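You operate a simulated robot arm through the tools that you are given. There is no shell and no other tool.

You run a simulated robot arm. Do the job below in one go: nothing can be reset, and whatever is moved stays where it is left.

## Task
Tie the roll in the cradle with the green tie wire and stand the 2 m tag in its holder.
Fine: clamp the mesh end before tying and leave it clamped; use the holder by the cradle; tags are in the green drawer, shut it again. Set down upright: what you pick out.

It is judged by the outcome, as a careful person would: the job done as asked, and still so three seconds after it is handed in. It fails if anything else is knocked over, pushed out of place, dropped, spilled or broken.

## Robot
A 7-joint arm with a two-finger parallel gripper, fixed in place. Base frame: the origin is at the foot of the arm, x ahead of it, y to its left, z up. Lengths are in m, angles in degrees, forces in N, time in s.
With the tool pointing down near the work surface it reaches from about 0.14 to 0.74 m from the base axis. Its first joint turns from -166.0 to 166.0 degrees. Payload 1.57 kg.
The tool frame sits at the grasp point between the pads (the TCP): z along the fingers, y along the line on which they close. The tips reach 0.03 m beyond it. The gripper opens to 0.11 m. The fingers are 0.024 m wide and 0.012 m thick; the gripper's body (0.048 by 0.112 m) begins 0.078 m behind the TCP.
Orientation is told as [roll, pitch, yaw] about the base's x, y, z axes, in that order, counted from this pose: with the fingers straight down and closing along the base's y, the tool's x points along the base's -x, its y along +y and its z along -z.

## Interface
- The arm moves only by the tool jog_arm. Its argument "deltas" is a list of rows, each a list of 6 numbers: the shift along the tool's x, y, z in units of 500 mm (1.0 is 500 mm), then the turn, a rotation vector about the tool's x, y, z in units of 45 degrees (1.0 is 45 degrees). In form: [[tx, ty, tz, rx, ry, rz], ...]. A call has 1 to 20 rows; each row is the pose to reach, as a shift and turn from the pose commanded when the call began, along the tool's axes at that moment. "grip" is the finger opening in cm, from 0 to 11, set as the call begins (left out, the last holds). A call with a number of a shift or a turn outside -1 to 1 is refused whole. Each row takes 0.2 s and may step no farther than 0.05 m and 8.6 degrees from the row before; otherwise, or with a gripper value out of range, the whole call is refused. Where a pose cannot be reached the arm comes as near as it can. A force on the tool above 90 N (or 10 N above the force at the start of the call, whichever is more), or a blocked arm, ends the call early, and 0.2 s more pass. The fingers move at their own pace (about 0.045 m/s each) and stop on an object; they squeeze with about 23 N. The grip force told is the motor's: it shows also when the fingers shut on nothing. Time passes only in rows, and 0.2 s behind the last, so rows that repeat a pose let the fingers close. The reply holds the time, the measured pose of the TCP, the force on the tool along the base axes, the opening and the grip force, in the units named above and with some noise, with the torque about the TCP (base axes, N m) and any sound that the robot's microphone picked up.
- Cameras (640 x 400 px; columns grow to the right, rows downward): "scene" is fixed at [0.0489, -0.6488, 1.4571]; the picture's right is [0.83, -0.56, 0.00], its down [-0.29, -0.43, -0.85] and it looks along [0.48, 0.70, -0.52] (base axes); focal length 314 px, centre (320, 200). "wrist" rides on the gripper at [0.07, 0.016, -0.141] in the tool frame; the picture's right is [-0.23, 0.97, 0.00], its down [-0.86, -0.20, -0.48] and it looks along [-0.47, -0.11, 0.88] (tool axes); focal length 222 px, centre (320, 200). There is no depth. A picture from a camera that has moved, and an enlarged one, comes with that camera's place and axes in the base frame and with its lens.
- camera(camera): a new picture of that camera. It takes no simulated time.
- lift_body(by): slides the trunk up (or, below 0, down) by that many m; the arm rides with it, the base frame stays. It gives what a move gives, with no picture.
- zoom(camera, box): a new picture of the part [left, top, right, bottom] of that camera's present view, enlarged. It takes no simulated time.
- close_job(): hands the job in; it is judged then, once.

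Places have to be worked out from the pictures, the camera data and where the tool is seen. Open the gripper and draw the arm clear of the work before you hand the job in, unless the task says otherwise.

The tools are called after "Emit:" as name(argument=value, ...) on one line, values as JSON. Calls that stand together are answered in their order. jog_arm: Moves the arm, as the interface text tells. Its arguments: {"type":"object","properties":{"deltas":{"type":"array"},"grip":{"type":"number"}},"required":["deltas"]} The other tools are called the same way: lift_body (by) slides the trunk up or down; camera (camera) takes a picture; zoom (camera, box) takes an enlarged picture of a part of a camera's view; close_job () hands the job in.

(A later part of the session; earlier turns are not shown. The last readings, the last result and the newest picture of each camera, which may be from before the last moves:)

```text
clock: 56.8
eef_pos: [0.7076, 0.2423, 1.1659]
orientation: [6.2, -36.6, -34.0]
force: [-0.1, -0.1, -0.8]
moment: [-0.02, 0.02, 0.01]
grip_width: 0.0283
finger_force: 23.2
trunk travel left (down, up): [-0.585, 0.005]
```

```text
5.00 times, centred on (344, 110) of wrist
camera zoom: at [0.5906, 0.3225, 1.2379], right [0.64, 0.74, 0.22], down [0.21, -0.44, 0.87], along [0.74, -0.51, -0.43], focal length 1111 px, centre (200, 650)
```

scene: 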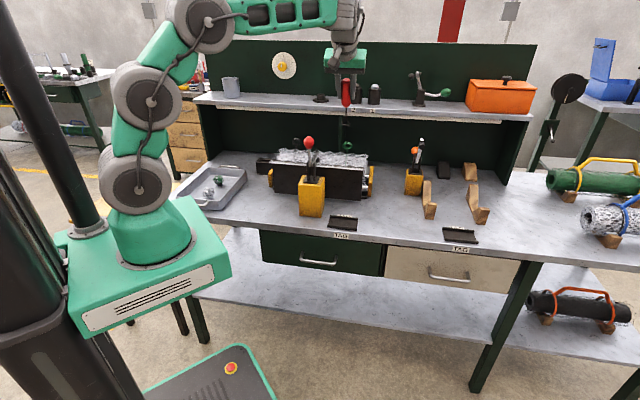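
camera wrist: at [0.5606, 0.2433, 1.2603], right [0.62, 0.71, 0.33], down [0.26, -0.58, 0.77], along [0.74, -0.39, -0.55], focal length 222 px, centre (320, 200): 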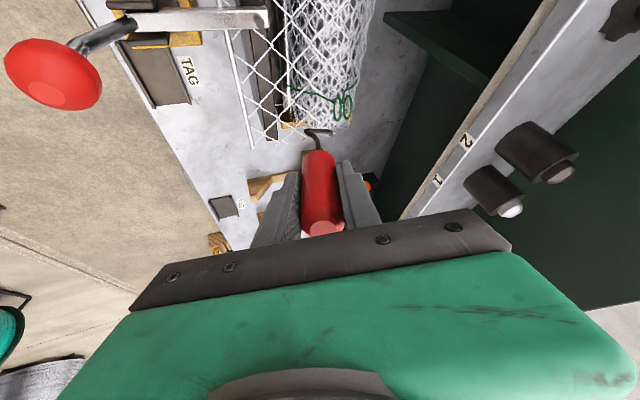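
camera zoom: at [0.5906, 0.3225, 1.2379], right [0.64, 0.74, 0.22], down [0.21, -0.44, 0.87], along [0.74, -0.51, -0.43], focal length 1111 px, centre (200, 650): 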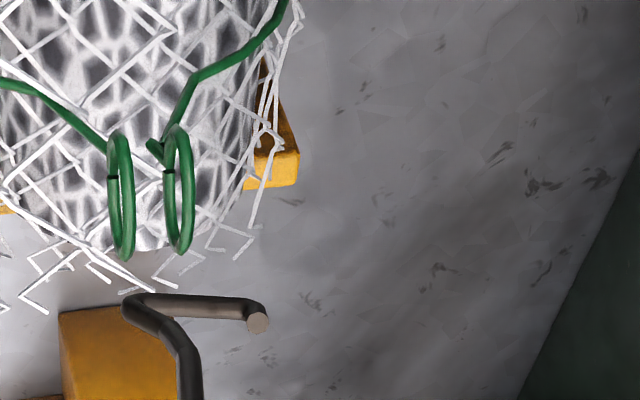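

That's reachable too, and the foot here is nearly level (about 7°), leaving several millimetres of margin in the rings. I'll back off 3.85 cm at this height and lower to threading height.

Emit:
jog_arm(deltas=[[0.0041, -0.0392, -0.0073, 0, 0, 0], [0.0098, -0.0749, -0.0154, 0, 0, 0], [0.0376, -0.0789, 0.0218, 0, 0, 0], [0.0653, -0.0829, 0.059, 0, 0, 0]])

Emit:
zoom(camera="scene", box=[332, 135, 364, 160])

Emit:
zoom(camera="wrist", box=[288, 80, 384, 150])

```text
clock: 57.8
eef_pos: [0.6816, 0.2135, 1.1204]
orientation: [6.3, -36.6, -33.9]
force: [-0.4, -0.9, -1.2]
moment: [0.03, 0.01, -0.02]
grip_width: 0.0282
finger_force: 23.4
trunk travel left (down, up): [-0.585, 0.005]
```

```text
16.00 times, centred on (348, 148) of scene
camera zoom: at [0.0489, -0.6488, 1.4571], right [0.83, -0.56, 0.0], down [-0.29, -0.43, -0.85], along [0.48, 0.7, -0.52], focal length 5032 px, centre (-128, 1040)
```

zoom: 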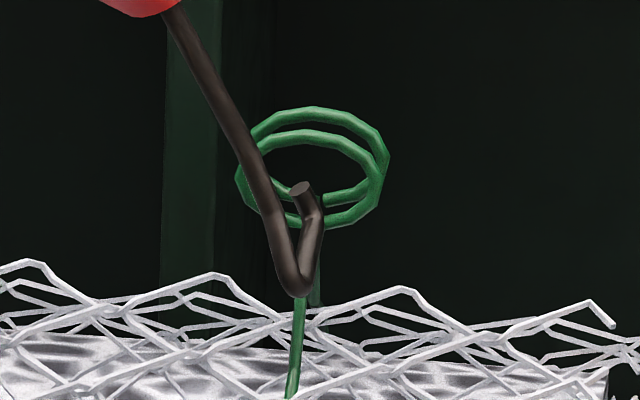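

```text
5.71 times, centred on (336, 115) of wrist
camera zoom: at [0.5653, 0.2937, 1.1922], right [0.64, 0.74, 0.22], down [0.21, -0.44, 0.87], along [0.74, -0.51, -0.43], focal length 1269 px, centre (229, 686)
```

zoom: 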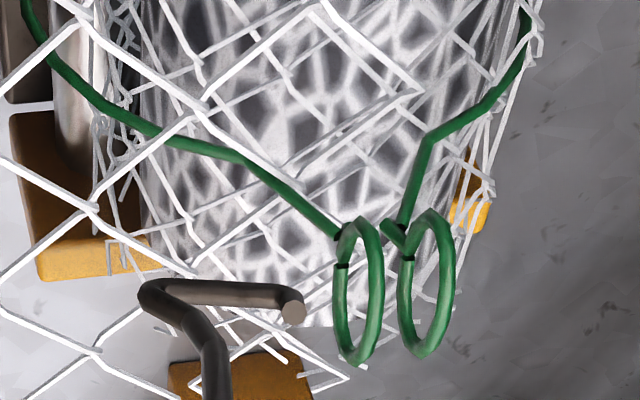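

The tip's mid-height is within 1 mm of the ring centre in both directions. I'll advance 2.2 cm through the front ring.

Emit:
jog_arm(deltas=[[-0.0021, 0.0236, 0.0041, 0, 0, 0], [-0.0058, 0.0429, 0.0077, 0, 0, 0]])

Emit:
zoom(camera="scene", box=[332, 135, 364, 160])

Emit:
zoom(camera="wrist", box=[288, 80, 384, 150])

```text
clock: 58.4
eef_pos: [0.6949, 0.2278, 1.1216]
orientation: [6.5, -36.6, -34.1]
force: [-8.4, -8.0, 2.2]
moment: [-1.1, 0.87, -0.78]
grip_width: 0.0341
finger_force: 23.0
trunk travel left (down, up): [-0.585, 0.005]
```

```text
16.00 times, centred on (348, 148) of scene
camera zoom: at [0.0489, -0.6488, 1.4571], right [0.83, -0.56, 0.0], down [-0.29, -0.43, -0.85], along [0.48, 0.7, -0.52], focal length 5032 px, centre (-128, 1040)
```

zoom: 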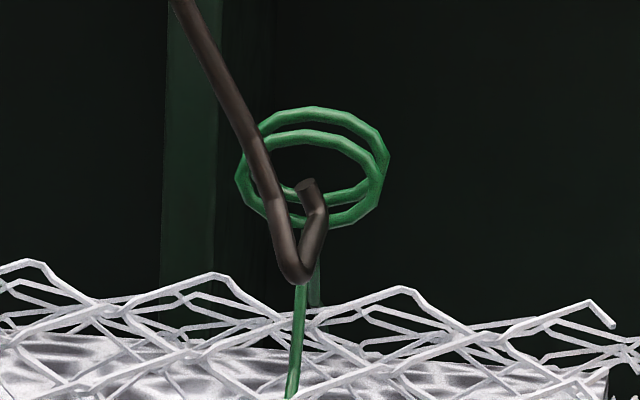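

```text
5.71 times, centred on (336, 115) of wrist
camera zoom: at [0.5789, 0.309, 1.1928], right [0.64, 0.74, 0.22], down [0.2, -0.44, 0.87], along [0.74, -0.51, -0.43], focal length 1269 px, centre (229, 686)
```

zoom: 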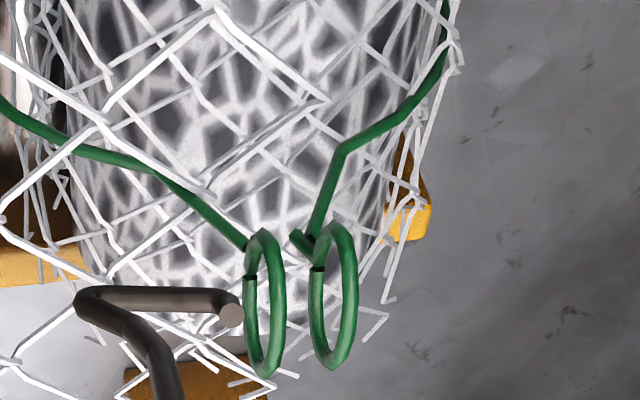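

It's blocked at the front ring (12 N), and the handle tilted slightly in the pads. The torque says the bend of the tip is catching the ring's bottom and stem, so I'm a couple of millimetres too low. I'll back off 2.2 cm and re-measure.

Emit:
jog_arm(deltas=[[0.0034, -0.0212, -0.0048, 0, 0, 0], [0.0067, -0.0424, -0.0096, 0, 0, 0], [0.0067, -0.0424, -0.0096, 0, 0, 0]])

Emit:
zoom(camera="scene", box=[332, 135, 364, 160])

Emit:
zoom(camera="wrist", box=[288, 80, 384, 150])

Emit:
camera(camera="wrist")

```text
clock: 59.2
eef_pos: [0.6807, 0.2147, 1.1201]
orientation: [6.4, -36.7, -34.0]
force: [-0.3, 0.1, -1.3]
moment: [0.01, 0.05, -0.01]
grip_width: 0.0283
finger_force: 23.7
trunk travel left (down, up): [-0.585, 0.005]
```

```text
16.00 times, centred on (348, 148) of scene
camera zoom: at [0.0489, -0.6488, 1.4571], right [0.83, -0.56, 0.0], down [-0.29, -0.43, -0.85], along [0.48, 0.7, -0.52], focal length 5032 px, centre (-128, 1040)
```

zoom: 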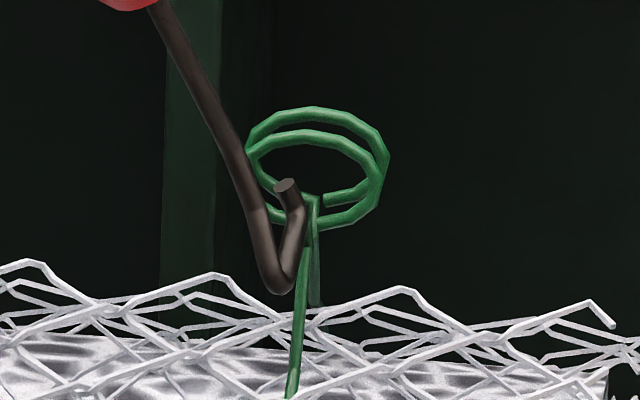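

```text
5.71 times, centred on (336, 115) of wrist
camera zoom: at [0.564, 0.2943, 1.1927], right [0.64, 0.74, 0.22], down [0.2, -0.44, 0.87], along [0.74, -0.51, -0.43], focal length 1269 px, centre (229, 686)
```

zoom: 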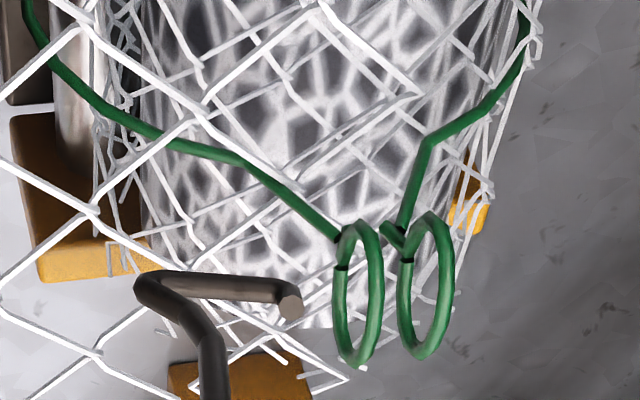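

```text
taken
camera wrist: at [0.564, 0.2943, 1.1927], right [0.64, 0.74, 0.22], down [0.2, -0.44, 0.87], along [0.74, -0.51, -0.43], focal length 222 px, centre (320, 200)
```

wrist: 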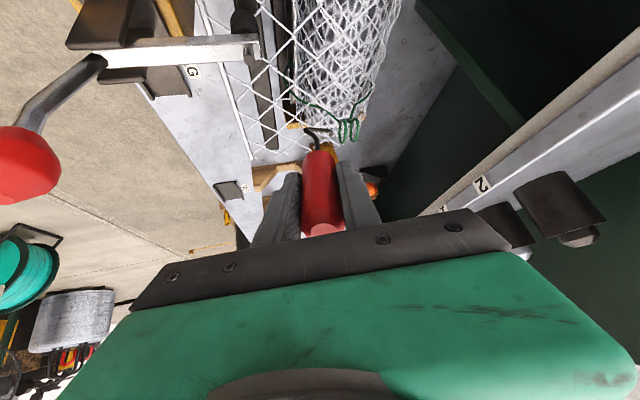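

The tool re-seated in the grip, and the tip now spans z≈1.005–1.017, centred on the opening but 2.5 mm left. I'll correct that and inch forward 16 mm.

Emit:
jog_arm(deltas=[[-0.0064, 0.0142, 0.0063, 0, 0, 0], [-0.0082, 0.022, 0.0073, 0, 0, 0], [-0.0095, 0.0297, 0.009, 0, 0, 0]])

Emit:
zoom(camera="scene", box=[332, 135, 364, 160])

Emit:
zoom(camera="wrist", box=[296, 100, 360, 150])

```text
clock: 60.0
eef_pos: [0.6925, 0.2228, 1.1216]
orientation: [6.3, -36.6, -34.1]
force: [-9.9, -9.1, 2.0]
moment: [-1.13, 1.06, -0.77]
grip_width: 0.0301
finger_force: 22.8
trunk travel left (down, up): [-0.585, 0.005]
```

```text
16.00 times, centred on (348, 148) of scene
camera zoom: at [0.0489, -0.6488, 1.4571], right [0.83, -0.56, 0.0], down [-0.29, -0.43, -0.85], along [0.48, 0.7, -0.52], focal length 5032 px, centre (-128, 1040)
```

zoom: 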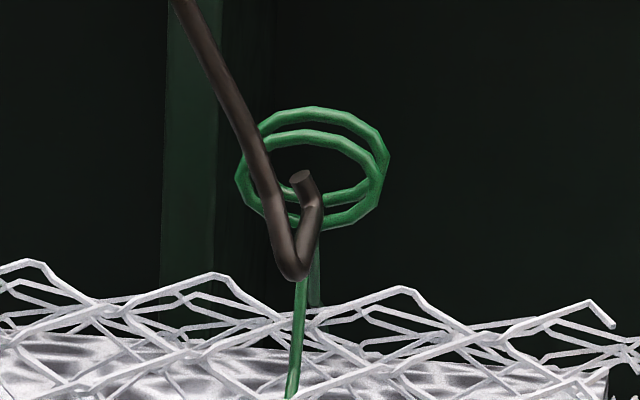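

```text
8.00 times, centred on (328, 125) of wrist
camera zoom: at [0.576, 0.3023, 1.1936], right [0.64, 0.74, 0.22], down [0.2, -0.44, 0.87], along [0.74, -0.51, -0.43], focal length 1777 px, centre (256, 800)
```

zoom: 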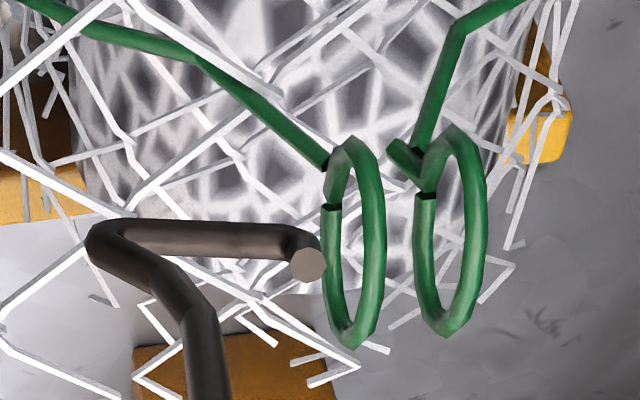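

Blocked at the ring plane again. Recomputing the ring's vertical extent from the scene view, the opening runs z≈1.003–1.020, centred at 1.0115, so my tip is still grazing the bottom. I'll retreat 14 mm, raise 3 mm and re-measure.

Emit:
jog_arm(deltas=[[0.0043, -0.027, -0.0061, 0, 0, 0], [0.0007, -0.0265, -0.0109, 0, 0, 0], [0.0007, -0.0265, -0.0109, 0, 0, 0]])

Emit:
zoom(camera="scene", box=[336, 138, 360, 156])

Emit:
zoom(camera="wrist", box=[296, 100, 360, 150])

```text
clock: 60.8
eef_pos: [0.6851, 0.2136, 1.1243]
orientation: [6.4, -36.6, -33.9]
force: [0.2, 0.0, -1.1]
moment: [0.01, 0.04, -0.02]
grip_width: 0.0282
finger_force: 23.1
trunk travel left (down, up): [-0.585, 0.005]
```

```text
16.00 times, centred on (348, 147) of scene
camera zoom: at [0.0489, -0.6488, 1.4571], right [0.83, -0.56, 0.0], down [-0.29, -0.43, -0.85], along [0.48, 0.7, -0.52], focal length 5032 px, centre (-128, 1048)
```

zoom: 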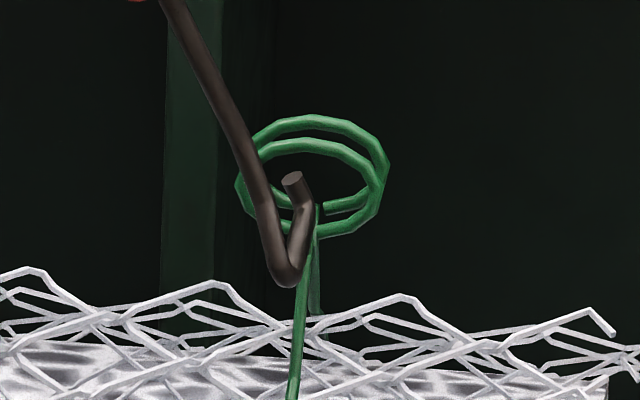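

```text
8.00 times, centred on (328, 125) of wrist
camera zoom: at [0.5675, 0.2936, 1.196], right [0.64, 0.74, 0.22], down [0.2, -0.44, 0.87], along [0.74, -0.51, -0.43], focal length 1777 px, centre (256, 800)
```

zoom: 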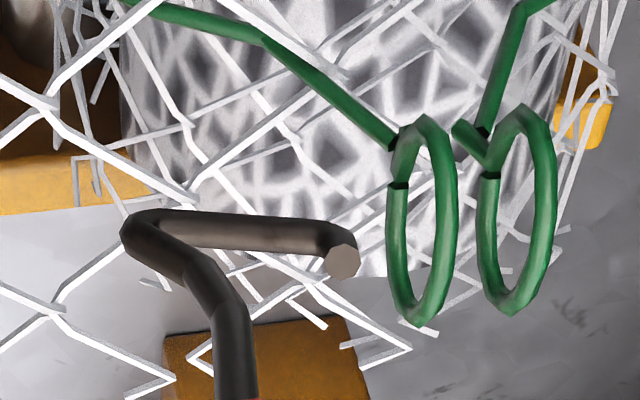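

The tip now spans 1.0087–1.021 against an opening of 1.003–1.020, about 2 mm too high. I'll lower 1.5 mm and advance to light contact, then search vertically in small steps.

Emit:
jog_arm(deltas=[[-0.0006, 0.009, 0.0033, 0, 0, 0], [-0.0011, 0.018, 0.0066, 0, 0, 0]])

Emit:
jog_arm(deltas=[[-0.0006, 0.0058, 0.0013, 0, 0, 0]])

```text
clock: 61.4
eef_pos: [0.6885, 0.2185, 1.1213]
orientation: [6.1, -36.5, -33.9]
force: [-6.8, -3.7, 0.5]
moment: [-0.68, 0.66, -0.52]
grip_width: 0.0282
finger_force: 22.8
trunk travel left (down, up): [-0.585, 0.005]
```

```text
clock: 61.8
eef_pos: [0.6911, 0.2204, 1.1215]
orientation: [6.3, -36.6, -34.1]
force: [-10.6, -8.8, 2.4]
moment: [-1.06, 1.09, -0.78]
grip_width: 0.0293
finger_force: 23.1
trunk travel left (down, up): [-0.585, 0.005]
```

The torque puts the contact at the lower right of the opening (z≈1.0046). I'll step up and slightly left in 1 mm increments under this light push.

Emit:
jog_arm(deltas=[[0.0004, 0.0007, -0.0027, 0, 0, 0], [0.0008, 0.0014, -0.0054, 0, 0, 0]])

Emit:
jog_arm(deltas=[[-0.0012, 0.0002, -0.0016, 0, 0, 0]])

Emit:
zoom(camera="scene", box=[336, 138, 360, 156])

Emit:
zoom(camera="wrist", box=[296, 100, 360, 150])

```text
clock: 62.4
eef_pos: [0.6903, 0.221, 1.1245]
orientation: [6.2, -36.6, -33.9]
force: [-5.7, -9.1, -4.1]
moment: [-1.1, 0.96, -0.74]
grip_width: 0.0299
finger_force: 23.2
trunk travel left (down, up): [-0.585, 0.005]
```

```text
clock: 62.8
eef_pos: [0.6905, 0.2229, 1.1244]
orientation: [6.4, -36.5, -33.9]
force: [-8.2, -7.3, -4.7]
moment: [-0.95, 1.18, -0.65]
grip_width: 0.0302
finger_force: 23.2
trunk travel left (down, up): [-0.585, 0.005]
```

```text
16.00 times, centred on (348, 147) of scene
camera zoom: at [0.0489, -0.6488, 1.4571], right [0.83, -0.56, 0.0], down [-0.29, -0.43, -0.85], along [0.48, 0.7, -0.52], focal length 5032 px, centre (-128, 1048)
```

zoom: 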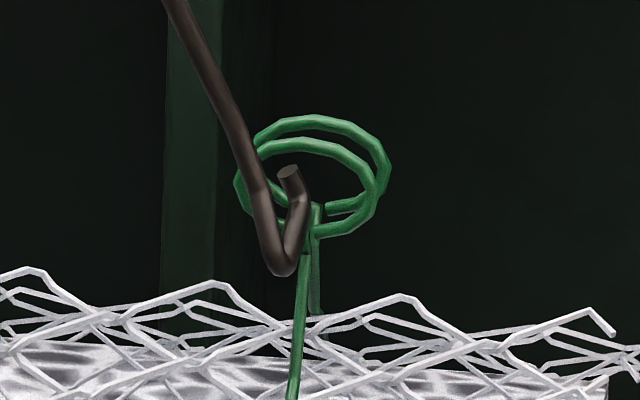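

```text
8.00 times, centred on (328, 125) of wrist
camera zoom: at [0.5741, 0.3031, 1.1968], right [0.64, 0.74, 0.22], down [0.21, -0.44, 0.87], along [0.74, -0.51, -0.43], focal length 1777 px, centre (256, 800)
```

zoom: 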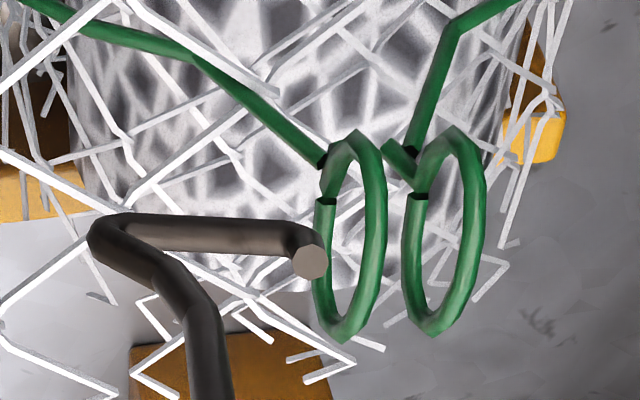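

It went from bottom contact to top contact. The window lies between, at bend height ≈1.009, and I've also drifted left. I'll retreat 8 mm, shift 2 mm right and 1.5 mm down, and measure in the free state.

Emit:
jog_arm(deltas=[[0.0011, -0.0167, 0.0011, 0, 0, 0], [0.0011, -0.0167, 0.0011, 0, 0, 0]])

Emit:
zoom(camera="scene", box=[336, 138, 360, 156])

Emit:
zoom(camera="wrist", box=[296, 100, 360, 150])

```text
clock: 63.4
eef_pos: [0.6883, 0.2175, 1.1228]
orientation: [6.6, -36.7, -34.0]
force: [0.8, 0.0, -2.2]
moment: [0.0, 0.02, 0.0]
grip_width: 0.0282
finger_force: 23.0
trunk travel left (down, up): [-0.585, 0.005]
```

```text
16.00 times, centred on (348, 147) of scene
camera zoom: at [0.0489, -0.6488, 1.4571], right [0.83, -0.56, 0.0], down [-0.29, -0.43, -0.85], along [0.48, 0.7, -0.52], focal length 5032 px, centre (-128, 1048)
```

zoom: 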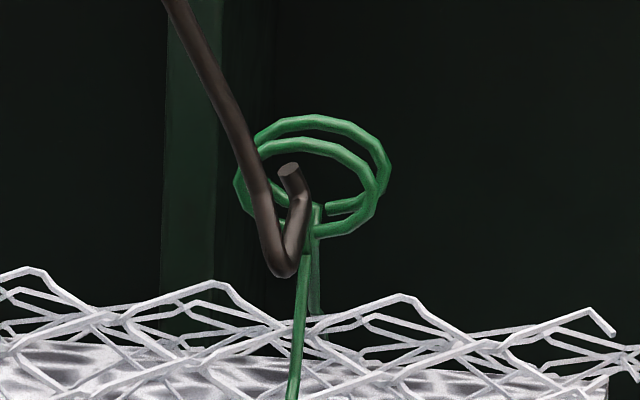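

```text
8.00 times, centred on (328, 125) of wrist
camera zoom: at [0.5708, 0.2975, 1.1963], right [0.64, 0.74, 0.22], down [0.2, -0.44, 0.87], along [0.74, -0.51, -0.43], focal length 1777 px, centre (256, 800)
```

zoom: 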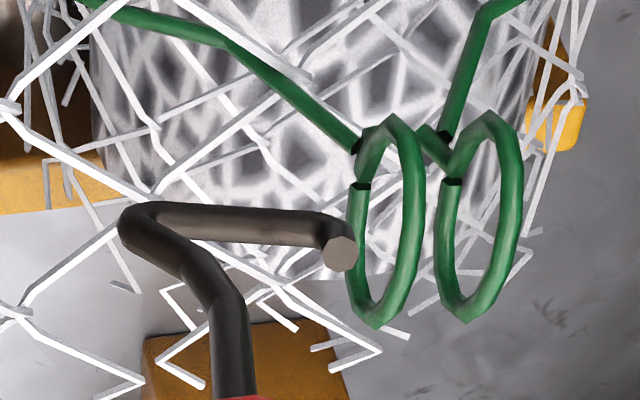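

The contact turned the ring pair slightly and it stayed there, so both rings rotate together about the stem as the twist. That means I can turn the rings directly with the two gripper fingers straddling them, far more reliably than threading the hook. First I'll return the hook tool to its stand, starting by withdrawing, rising, and turning back toward the stand orientation.

Emit:
jog_arm(deltas=[[0.0061, -0.0385, -0.0088, 0, 0, 0], [-0.0385, -0.0509, -0.077, 0, 0, 0], [-0.0831, -0.0632, -0.1452, 0, 0, 0], [-0.1247, -0.0948, -0.2178, 0, 0, 0]])

Emit:
jog_arm(deltas=[[0, 0, 0, -0.0643, 0.0491, -0.1553], [0, 0, 0, -0.1286, 0.0982, -0.3106], [0, 0, 0, -0.1929, 0.1473, -0.4659], [0, 0, 0, -0.2572, 0.1964, -0.6212], [0, 0, 0, -0.3215, 0.2455, -0.7765]])

Emit:
jog_arm(deltas=[[0, 0, 0, -0.0643, 0.0491, -0.1553], [0, 0, 0, -0.1286, 0.0982, -0.3106], [0, 0, 0, -0.1929, 0.1473, -0.4659], [0, 0, 0, -0.2572, 0.1964, -0.6212], [0, 0, 0, -0.3215, 0.2455, -0.7765]])

Emit:
camera(camera="wrist")

Emit:
zoom(camera="scene", box=[270, 80, 398, 180])

```text
clock: 64.4
eef_pos: [0.6433, 0.1742, 1.2449]
orientation: [6.3, -36.7, -33.9]
force: [-0.5, 0.0, -1.2]
moment: [0.01, 0.02, 0.02]
grip_width: 0.0283
finger_force: 23.1
trunk travel left (down, up): [-0.585, 0.005]
```

```text
clock: 65.6
eef_pos: [0.6443, 0.1739, 1.2438]
orientation: [-1.3, -26.6, 7.8]
force: [0.0, 0.4, -1.2]
moment: [-0.02, 0.02, -0.02]
grip_width: 0.0281
finger_force: 23.0
trunk travel left (down, up): [-0.585, 0.005]
```

```text
clock: 66.8
eef_pos: [0.6452, 0.1717, 1.2415]
orientation: [0.1, -14.9, 44.2]
force: [-0.3, -1.0, -1.1]
moment: [-0.02, 0.02, 0.04]
grip_width: 0.0284
finger_force: 23.0
trunk travel left (down, up): [-0.585, 0.005]
```

```text
taken
camera wrist: at [0.5597, 0.1114, 1.3598], right [-0.52, 0.85, 0.06], down [0.64, 0.35, 0.68], along [0.56, 0.39, -0.73], focal length 222 px, centre (320, 200)
```

wrist: 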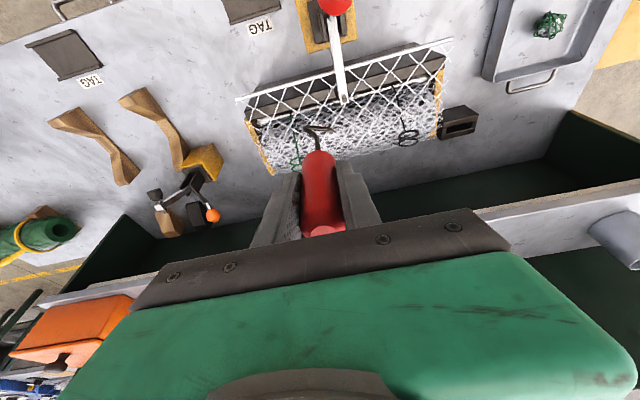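

```text
4.00 times, centred on (334, 130) of scene
camera zoom: at [0.0489, -0.6488, 1.4571], right [0.83, -0.56, 0.0], down [-0.29, -0.43, -0.85], along [0.48, 0.7, -0.52], focal length 1258 px, centre (264, 480)
```

zoom: 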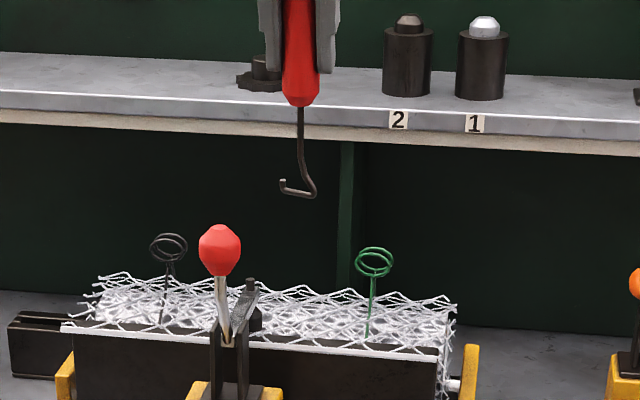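

Both tool and rings look fine. I'll carry the tool back left at height and then forward toward the stand.

Emit:
jog_arm(deltas=[[0, 0.0765, 0, 0, 0, 0], [0, 0.153, 0, 0, 0, 0], [0, 0.2295, 0, 0, 0, 0], [0, 0.306, 0, 0, 0, 0], [0, 0.3825, 0, 0, 0, 0], [0, 0.459, 0, 0, 0, 0], [0, 0.5355, 0, 0, 0, 0], [0, 0.612, 0, 0, 0, 0], [-0.0473, 0.612, 0.0707, 0, 0, 0], [-0.0946, 0.612, 0.1413, 0, 0, 0], [-0.142, 0.612, 0.212, 0, 0, 0], [-0.1893, 0.612, 0.2826, 0, 0, 0], [-0.2366, 0.612, 0.3533, 0, 0, 0]])

Emit:
zoom(camera="wrist", box=[256, 80, 384, 180])

Emit:
zoom(camera="scene", box=[232, 110, 312, 170])

```text
clock: 69.6
eef_pos: [0.5431, 0.5044, 1.1013]
orientation: [0.0, -14.8, 44.8]
force: [0.0, 0.1, -0.4]
moment: [-0.03, 0.04, -0.02]
grip_width: 0.0281
finger_force: 23.3
trunk travel left (down, up): [-0.585, 0.005]
```

```text
4.00 times, centred on (320, 130) of wrist
camera zoom: at [0.4586, 0.4443, 1.2203], right [-0.53, 0.85, 0.06], down [0.64, 0.36, 0.68], along [0.55, 0.4, -0.73], focal length 888 px, centre (320, 480)
```

zoom: 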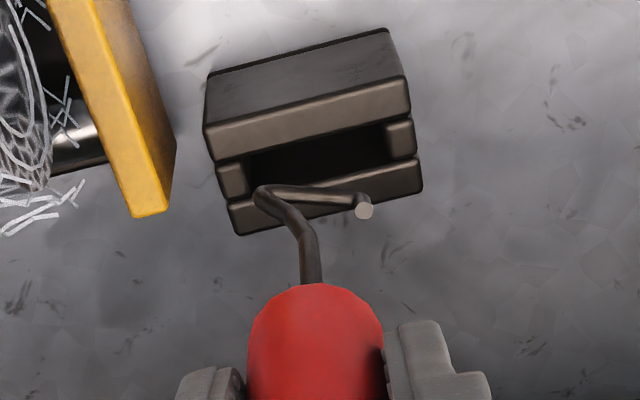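

```text
6.67 times, centred on (272, 140) of scene
camera zoom: at [0.0489, -0.6488, 1.4571], right [0.83, -0.56, 0.0], down [-0.29, -0.43, -0.85], along [0.48, 0.7, -0.52], focal length 2097 px, centre (640, 600)
```

zoom: 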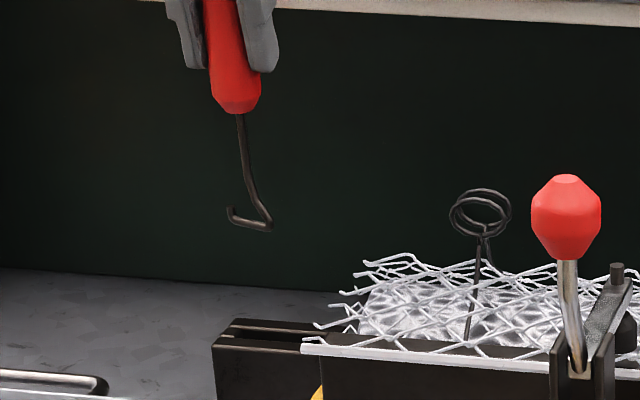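

The hook's foot is yawed about 22° from the slot direction, with the tip pointing away. I'll rotate the tool +22° about the vertical while moving the foot over the slot centre at a safe height.

Emit:
jog_arm(deltas=[[-0.0087, -0.0026, 0.0256, -0.0317, 0, -0.1181], [-0.0174, -0.0052, 0.0513, -0.0633, 0, -0.2362], [-0.026, -0.0078, 0.0769, -0.095, 0, -0.3542], [-0.0347, -0.0104, 0.1025, -0.1266, 0, -0.4723]])

Emit:
zoom(camera="wrist", box=[256, 80, 384, 180])

Emit:
zoom(camera="scene", box=[240, 125, 288, 165])

```text
clock: 70.6
eef_pos: [0.5661, 0.5214, 1.0571]
orientation: [0.2, -14.8, 66.8]
force: [0.2, 0.0, -0.9]
moment: [-0.01, 0.03, -0.02]
grip_width: 0.0283
finger_force: 23.1
trunk travel left (down, up): [-0.585, 0.005]
```

```text
4.00 times, centred on (320, 130) of wrist
camera zoom: at [0.5119, 0.4328, 1.1756], right [-0.81, 0.58, 0.06], down [0.46, 0.57, 0.68], along [0.36, 0.58, -0.73], focal length 888 px, centre (320, 480)
```

zoom: 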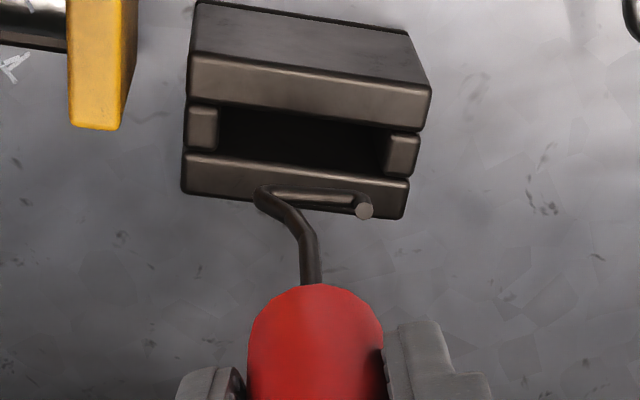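

```text
10.00 times, centred on (264, 145) of scene
camera zoom: at [0.0489, -0.6488, 1.4571], right [0.83, -0.56, 0.0], down [-0.29, -0.43, -0.85], along [0.48, 0.7, -0.52], focal length 3145 px, centre (880, 750)
```

zoom: 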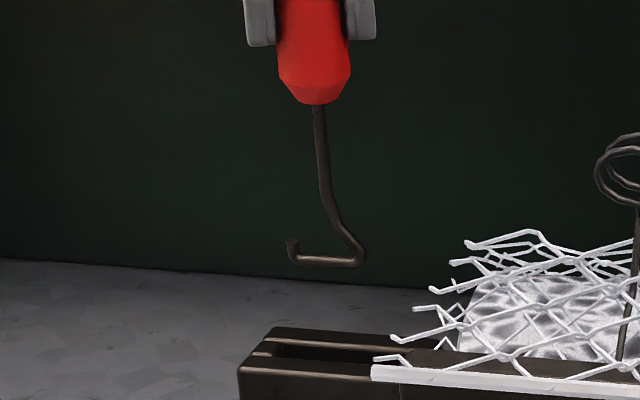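

The foot is now parallel to the slot. I'll shift it 3.7 mm toward the robot and lower to just above the rails to check.

Emit:
jog_arm(deltas=[[0.011, 0.0014, 0.0281, 0, 0, 0], [0.0219, 0.0028, 0.0563, 0, 0, 0]])

Emit:
zoom(camera="wrist", box=[272, 90, 368, 160])

Emit:
zoom(camera="scene", box=[246, 140, 286, 165])

```text
clock: 71.2
eef_pos: [0.5627, 0.5182, 1.0273]
orientation: [0.1, -14.7, 66.9]
force: [0.5, -1.0, -1.5]
moment: [0.0, 0.0, -0.02]
grip_width: 0.0283
finger_force: 23.1
trunk travel left (down, up): [-0.585, 0.005]
```

```text
5.71 times, centred on (320, 125) of wrist
camera zoom: at [0.5086, 0.4306, 1.1456], right [-0.81, 0.58, 0.06], down [0.46, 0.57, 0.68], along [0.36, 0.58, -0.73], focal length 1269 px, centre (320, 629)
```

zoom: 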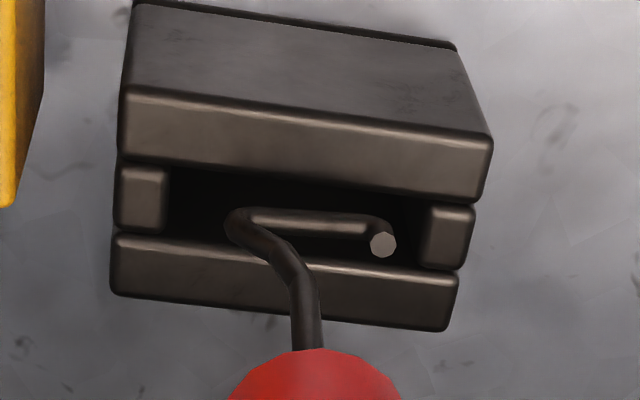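

```text
16.00 times, centred on (266, 152) of scene
camera zoom: at [0.0489, -0.6488, 1.4571], right [0.83, -0.56, 0.0], down [-0.29, -0.43, -0.85], along [0.48, 0.7, -0.52], focal length 5032 px, centre (1184, 960)
```

zoom: 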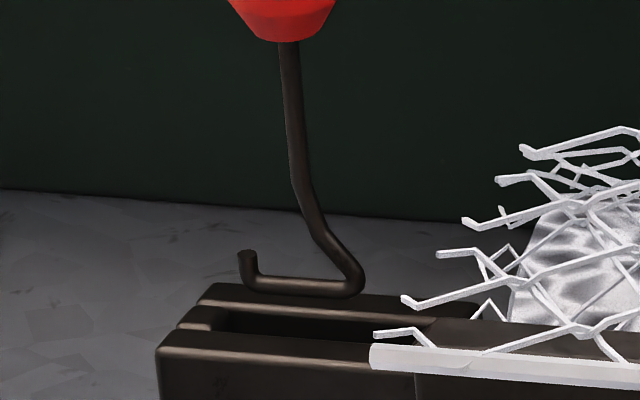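

The foot is inside the slot outline. I'll lower gently while easing the tilt upright.

Emit:
jog_arm(deltas=[[0.0053, 0, 0.0296, 0, 0.011, 0], [0.0107, 0, 0.0592, 0, 0.022, 0]])

Emit:
zoom(camera="scene", box=[246, 140, 286, 165])

Emit:
zoom(camera="wrist", box=[272, 90, 368, 160])

```text
clock: 71.8
eef_pos: [0.5662, 0.5217, 0.9968]
orientation: [0.2, -13.8, 66.7]
force: [4.9, 4.0, -2.4]
moment: [0.46, -0.56, -0.13]
grip_width: 0.0282
finger_force: 23.1
trunk travel left (down, up): [-0.585, 0.005]
```

```text
16.00 times, centred on (266, 152) of scene
camera zoom: at [0.0489, -0.6488, 1.4571], right [0.83, -0.56, 0.0], down [-0.29, -0.43, -0.85], along [0.48, 0.7, -0.52], focal length 5032 px, centre (1184, 960)
```

zoom: 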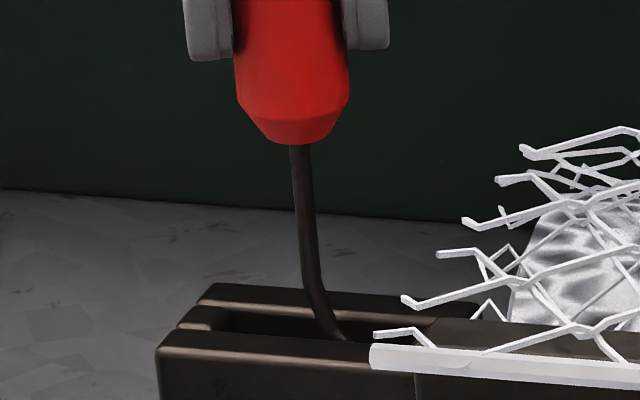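

```text
5.71 times, centred on (320, 125) of wrist
camera zoom: at [0.5108, 0.4356, 1.1164], right [-0.81, 0.59, 0.06], down [0.47, 0.58, 0.67], along [0.36, 0.57, -0.74], focal length 1269 px, centre (320, 629)
```

zoom: 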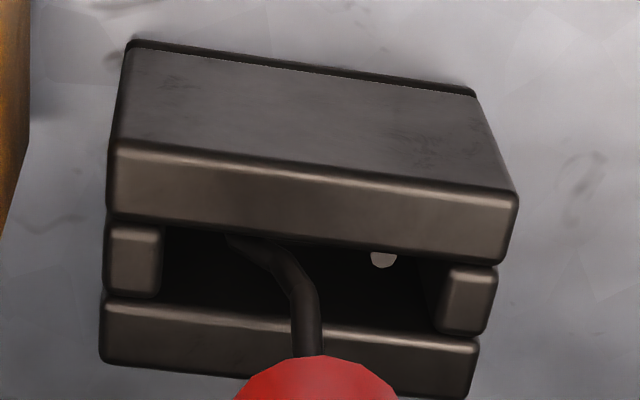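

It's in, pressing lightly (6 N) on the front rail. I'll relieve that by 3 mm and lower the rest of the way.

Emit:
jog_arm(deltas=[[-0.0068, 0, 0.0018, 0, 0, 0], [-0.0025, 0, 0.031, 0, 0.011, 0], [0.0015, 0, 0.0607, 0, 0.022, 0]])

Emit:
zoom(camera="scene", box=[240, 125, 288, 165])

```text
clock: 72.6
eef_pos: [0.5667, 0.5265, 0.9695]
orientation: [0.1, -12.8, 66.9]
force: [0.4, 0.2, -0.5]
moment: [0.02, 0.02, 0.0]
grip_width: 0.0282
finger_force: 23.3
trunk travel left (down, up): [-0.585, 0.005]
```

```text
10.00 times, centred on (264, 145) of scene
camera zoom: at [0.0489, -0.6488, 1.4571], right [0.83, -0.56, 0.0], down [-0.29, -0.43, -0.85], along [0.48, 0.7, -0.52], focal length 3145 px, centre (880, 750)
```

zoom: 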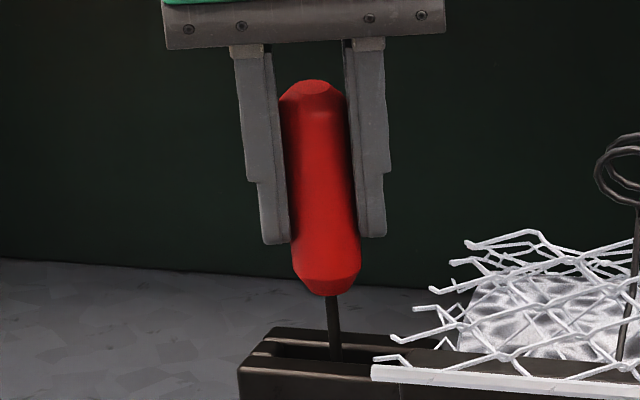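

There's no load now, and it's about 6 mm above its original resting height. I'll lower that last bit and release.

Emit:
jog_arm(deltas=[[0.003, 0, 0.0118, 0, 0, 0], [0.003, 0, 0.0118, 0, 0, 0]])

Emit:
jog_arm(deltas=[[0, 0, 0, 0, 0, 0], [0, 0, 0, 0, 0, 0], [0, 0, 0, 0, 0, 0]], grip=7)

Emit:
zoom(camera="scene", box=[240, 125, 288, 165])

Emit:
camera(camera="wrist")

```text
clock: 73.2
eef_pos: [0.566, 0.5282, 0.961]
orientation: [0.2, -12.8, 67.0]
force: [0.6, -0.2, -1.2]
moment: [-0.03, 0.02, -0.04]
grip_width: 0.028
finger_force: 22.8
trunk travel left (down, up): [-0.585, 0.005]
```

```text
clock: 74.0
eef_pos: [0.5662, 0.5267, 0.9618]
orientation: [0.1, -12.8, 66.8]
force: [-0.6, -0.2, -1.0]
moment: [-0.01, 0.02, 0.02]
grip_width: 0.0704
finger_force: 0.2
trunk travel left (down, up): [-0.585, 0.005]
```

```text
10.00 times, centred on (264, 145) of scene
camera zoom: at [0.0489, -0.6488, 1.4571], right [0.83, -0.56, 0.0], down [-0.29, -0.43, -0.85], along [0.48, 0.7, -0.52], focal length 3145 px, centre (880, 750)
```

zoom: 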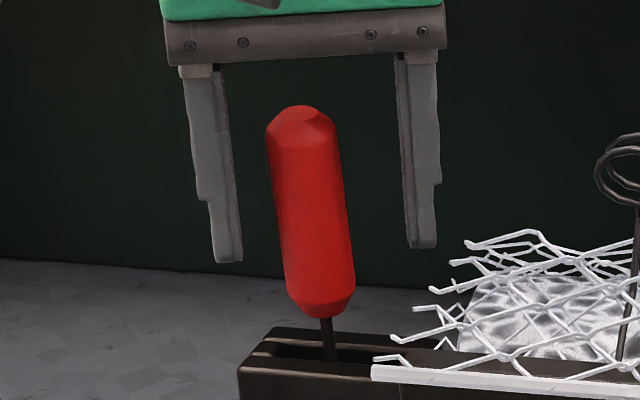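

```text
taken
camera wrist: at [0.5132, 0.4428, 1.0839], right [-0.81, 0.59, 0.05], down [0.47, 0.59, 0.66], along [0.35, 0.56, -0.75], focal length 222 px, centre (320, 200)
```

wrist: 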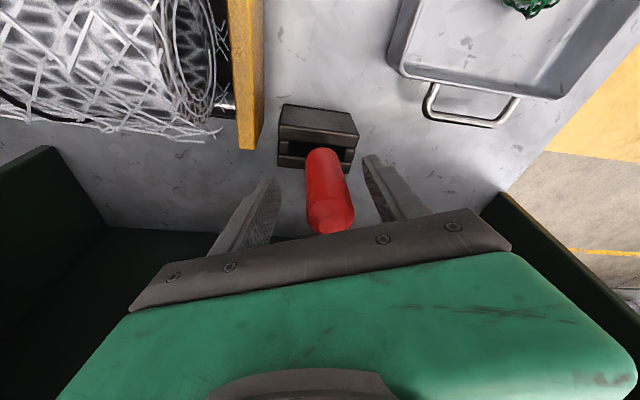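

The hook tool stands in its stand again. I'll rise straight off it and back away before going to the rings with empty fingers.

Emit:
jog_arm(deltas=[[-0.0039, 0.003, -0.0504, 0, 0, 0], [-0.0079, 0.006, -0.1007, 0, 0, 0], [-0.0118, 0.009, -0.1511, 0, 0, 0], [0.04, 0.04, -0.19, 0, 0, 0], [0.1, 0.07, -0.24, 0, 0, 0], [0.17, 0.1, -0.29, 0, 0, 0]])

Emit:
camera(camera="wrist")

Emit:
zoom(camera="scene", box=[220, 100, 380, 200])

Emit:
zoom(camera="scene", box=[336, 138, 360, 156])

```text
clock: 75.4
eef_pos: [0.475, 0.4399, 1.085]
orientation: [0.1, -12.9, 66.7]
force: [-0.6, 0.5, 0.7]
moment: [0.01, 0.02, -0.02]
grip_width: 0.07
finger_force: 0.0
trunk travel left (down, up): [-0.585, 0.005]
```

```text
taken
camera wrist: at [0.4209, 0.3548, 1.2065], right [-0.81, 0.59, 0.05], down [0.47, 0.59, 0.66], along [0.35, 0.56, -0.75], focal length 222 px, centre (320, 200)
```

wrist: 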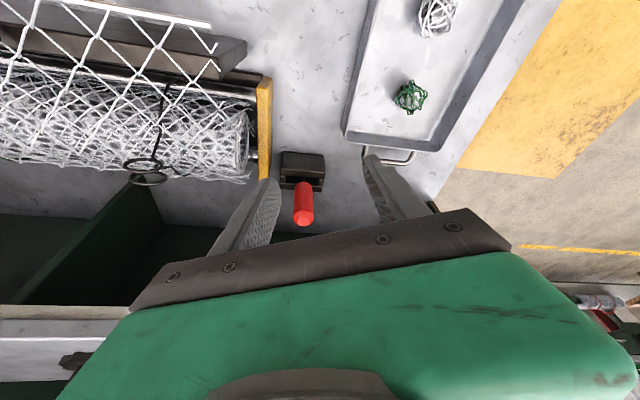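

```text
4.00 times, centred on (300, 150) of scene
camera zoom: at [0.0489, -0.6488, 1.4571], right [0.83, -0.56, 0.0], down [-0.29, -0.43, -0.85], along [0.48, 0.7, -0.52], focal length 1258 px, centre (400, 400)
```

zoom: 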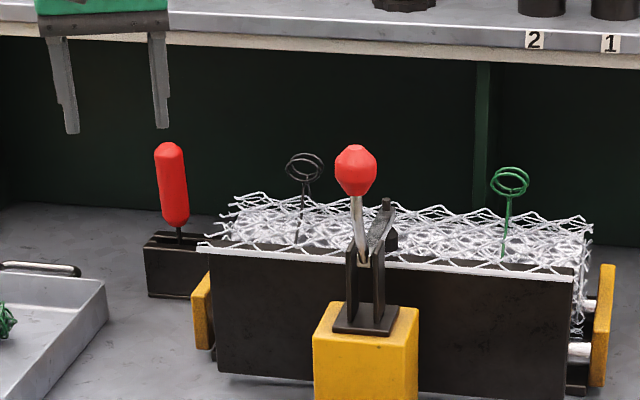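

```text
16.00 times, centred on (348, 147) of scene
camera zoom: at [0.0489, -0.6488, 1.4571], right [0.83, -0.56, 0.0], down [-0.29, -0.43, -0.85], along [0.48, 0.7, -0.52], focal length 5032 px, centre (-128, 1048)
```

zoom: 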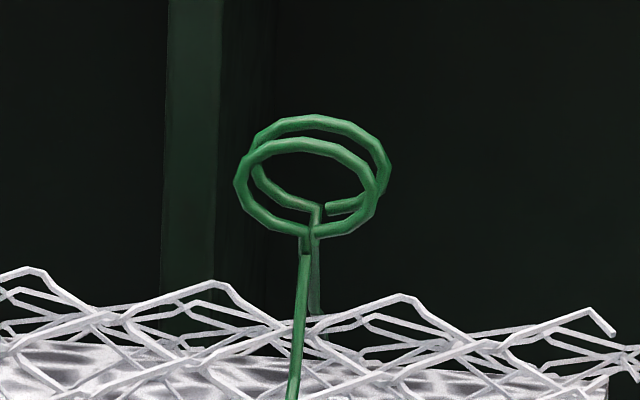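

The stand, clamp and rings all look right. I'll swing up and across to the space in front of the rings, then turn the gripper so the fingers will straddle the ring pair, with an 18° outward lean.

Emit:
jog_arm(deltas=[[0.0458, -0.0509, -0.0481, 0, 0, 0], [0.0916, -0.1018, -0.0962, 0, 0, 0], [0.1375, -0.1527, -0.1443, 0, 0, 0], [0.1833, -0.2036, -0.1924, 0, 0, 0], [0.2291, -0.2544, -0.2406, 0, 0, 0], [0.2749, -0.3053, -0.2887, 0, 0, 0], [0.3208, -0.3562, -0.3368, 0, 0, 0], [0.3666, -0.4071, -0.3849, 0, 0, 0], [0.4124, -0.458, -0.433, 0, 0, 0]], grip=5)

Emit:
jog_arm(deltas=[[0, 0, 0, 0.0207, -0.0207, 0.1844], [0, 0, 0, 0.0415, -0.0415, 0.3688], [0, 0, 0, 0.0622, -0.0622, 0.5533], [0, 0, 0, 0.083, -0.083, 0.7377]])

Emit:
jog_arm(deltas=[[0, 0, 0, 0.0207, -0.0207, 0.1844], [0, 0, 0, 0.0415, -0.0415, 0.3688], [0, 0, 0, 0.0622, -0.0622, 0.5533], [0, 0, 0, 0.083, -0.083, 0.7377]])

Emit:
jog_arm(deltas=[[0, 0, 0, 0.0207, -0.0207, 0.1844], [0, 0, 0, 0.0415, -0.0415, 0.3688], [0, 0, 0, 0.0622, -0.0622, 0.5533], [0, 0, 0, 0.083, -0.083, 0.7377]])

Emit:
camera(camera="wrist")

```text
clock: 77.4
eef_pos: [0.5821, 0.1281, 1.241]
orientation: [0.1, -12.8, 66.7]
force: [-0.1, 0.3, 0.1]
moment: [-0.05, -0.07, -0.03]
grip_width: 0.0501
finger_force: 0.0
out of reach, approached as far as the arm can: row 9
trunk travel left (down, up): [-0.585, 0.005]
```

```text
clock: 78.4
eef_pos: [0.5828, 0.1298, 1.2421]
orientation: [5.0, -15.2, 32.3]
force: [-0.2, -0.4, 0.0]
moment: [-0.03, -0.04, 0.02]
grip_width: 0.0502
finger_force: 0.0
trunk travel left (down, up): [-0.585, 0.005]
```

```text
clock: 79.4
eef_pos: [0.582, 0.13, 1.2416]
orientation: [10.2, -14.5, -2.2]
force: [-0.4, 0.5, 0.8]
moment: [0.0, 0.01, 0.0]
grip_width: 0.0501
finger_force: 0.0
trunk travel left (down, up): [-0.585, 0.005]
```

```text
clock: 80.4
eef_pos: [0.583, 0.1293, 1.2406]
orientation: [14.1, -11.1, -36.3]
force: [0.9, -0.6, -0.2]
moment: [0.0, 0.0, -0.01]
grip_width: 0.0501
finger_force: 0.0
trunk travel left (down, up): [-0.585, 0.005]
```

```text
taken
camera wrist: at [0.495, 0.1719, 1.3659], right [0.7, 0.66, 0.28], down [0.43, -0.7, 0.57], along [0.57, -0.28, -0.77], focal length 222 px, centre (320, 200)
```

wrist: 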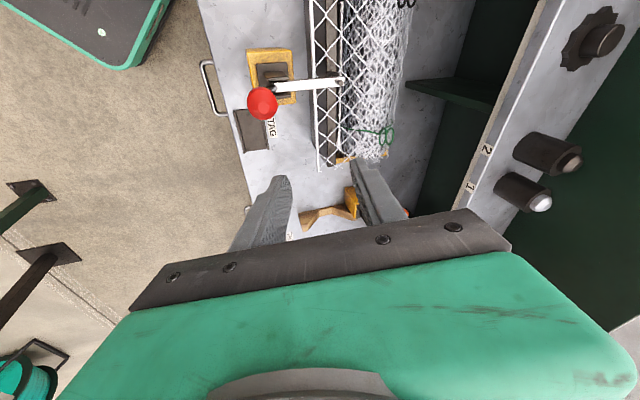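

The gripper is oriented with 18° of lean and the closing axis nearly along the ring axis. I'll approach a point just above the rings and check.

Emit:
jog_arm(deltas=[[-0.0189, 0.0415, 0.0723, 0, 0, 0], [-0.0379, 0.0831, 0.1445, 0, 0, 0], [-0.0568, 0.1246, 0.2168, 0, 0, 0], [-0.0758, 0.1662, 0.2891, 0, 0, 0], [-0.0947, 0.2077, 0.3613, 0, 0, 0]], grip=5)

Emit:
camera(camera="wrist")

Emit:
zoom(camera="scene", box=[300, 90, 396, 170])

```text
clock: 81.6
eef_pos: [0.731, 0.2031, 1.1013]
orientation: [14.1, -11.2, -36.1]
force: [0.3, -0.2, 0.3]
moment: [-0.02, 0.03, -0.02]
grip_width: 0.05
finger_force: 0.1
trunk travel left (down, up): [-0.585, 0.005]
```

```text
taken
camera wrist: at [0.642, 0.2446, 1.2261], right [0.7, 0.66, 0.28], down [0.43, -0.7, 0.57], along [0.57, -0.28, -0.77], focal length 222 px, centre (320, 200)
```

wrist: 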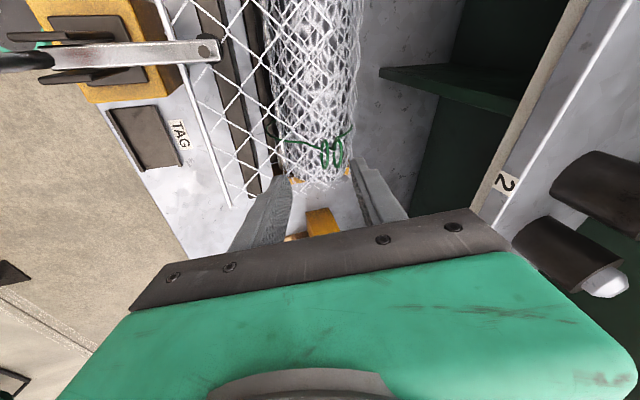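

```text
5.00 times, centred on (348, 130) of scene
camera zoom: at [0.0489, -0.6488, 1.4571], right [0.83, -0.56, 0.0], down [-0.29, -0.43, -0.85], along [0.48, 0.7, -0.52], focal length 1573 px, centre (180, 550)
```

zoom: 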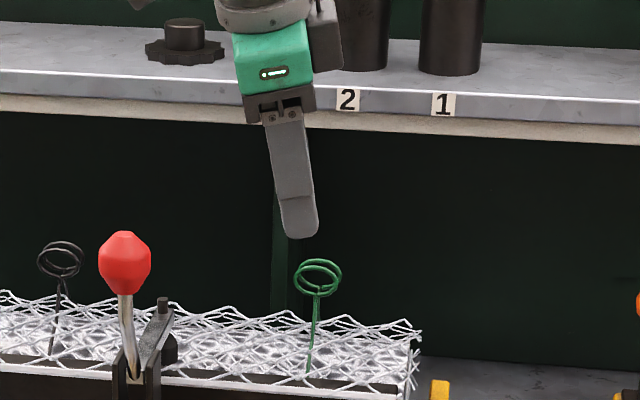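

It reached just short of the rings, which show at the centre of the wrist view. I'll zoom in to measure their position and orientation precisely.

Emit:
zoom(camera="wrist", box=[288, 120, 368, 180])

Emit:
zoom(camera="scene", box=[330, 125, 366, 155])

```text
6.67 times, centred on (328, 150) of wrist
camera zoom: at [0.642, 0.2446, 1.2261], right [0.7, 0.66, 0.28], down [0.43, -0.7, 0.57], along [0.57, -0.28, -0.77], focal length 1481 px, centre (267, 533)
```

zoom: 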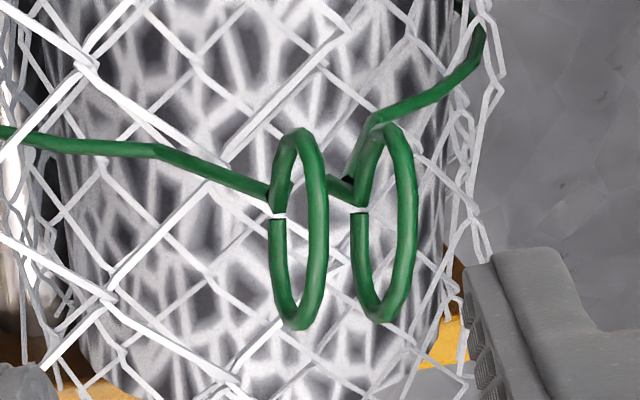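

```text
13.33 times, centred on (348, 140) of scene
camera zoom: at [0.0489, -0.6488, 1.4571], right [0.83, -0.56, 0.0], down [-0.29, -0.43, -0.85], along [0.48, 0.7, -0.52], focal length 4194 px, centre (-53, 1000)
```

zoom: 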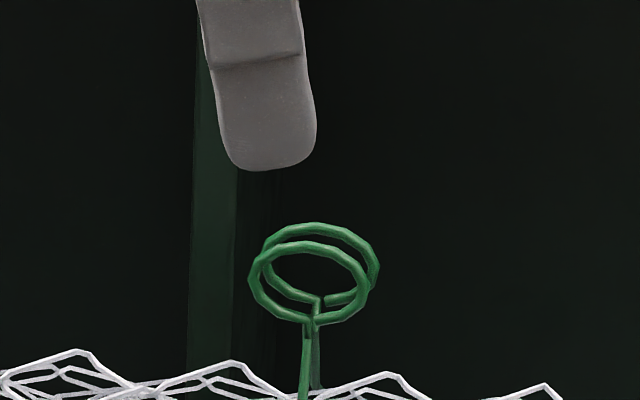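

The rings' midpoint is at (0.768, 0.219). I'll move directly over it and lower the open fingers around the pair, watching the force.

Emit:
jog_arm(deltas=[[-0.0095, 0.0197, 0.0345, 0, 0, 0], [-0.019, 0.0393, 0.0689, 0, 0, 0]])

Emit:
zoom(camera="wrist", box=[256, 120, 384, 220])

Emit:
zoom(camera="scene", box=[330, 125, 366, 155])

```text
clock: 82.2
eef_pos: [0.7592, 0.2155, 1.0753]
orientation: [14.1, -11.1, -36.1]
force: [0.8, 0.8, 0.1]
moment: [0.01, 0.02, -0.03]
grip_width: 0.0503
finger_force: 0.1
trunk travel left (down, up): [-0.585, 0.005]
```

```text
4.00 times, centred on (320, 170) of wrist
camera zoom: at [0.6704, 0.2577, 1.1998], right [0.7, 0.66, 0.28], down [0.43, -0.7, 0.57], along [0.57, -0.28, -0.77], focal length 888 px, centre (320, 320)
```

zoom: 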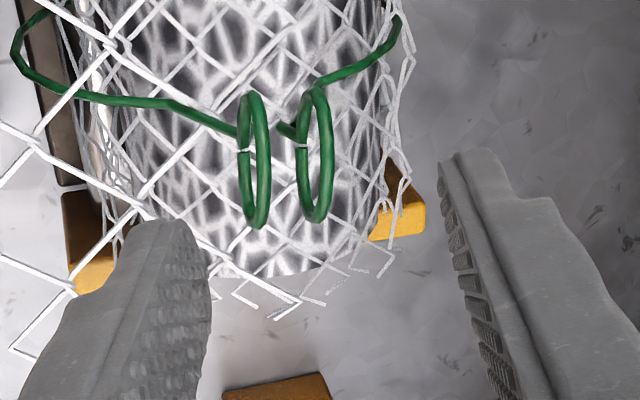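

```text
13.33 times, centred on (348, 140) of scene
camera zoom: at [0.0489, -0.6488, 1.4571], right [0.83, -0.56, 0.0], down [-0.29, -0.43, -0.85], along [0.48, 0.7, -0.52], focal length 4194 px, centre (-53, 1000)
```

zoom: 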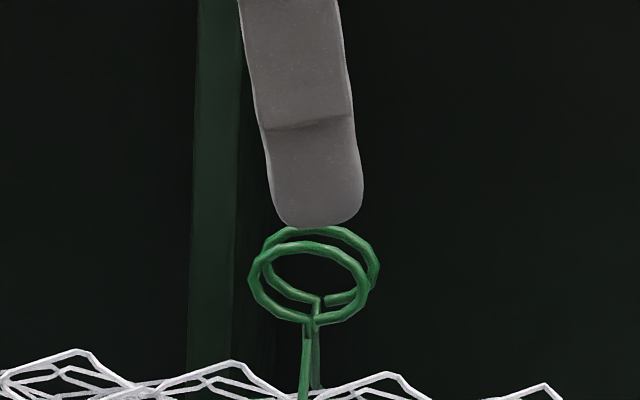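

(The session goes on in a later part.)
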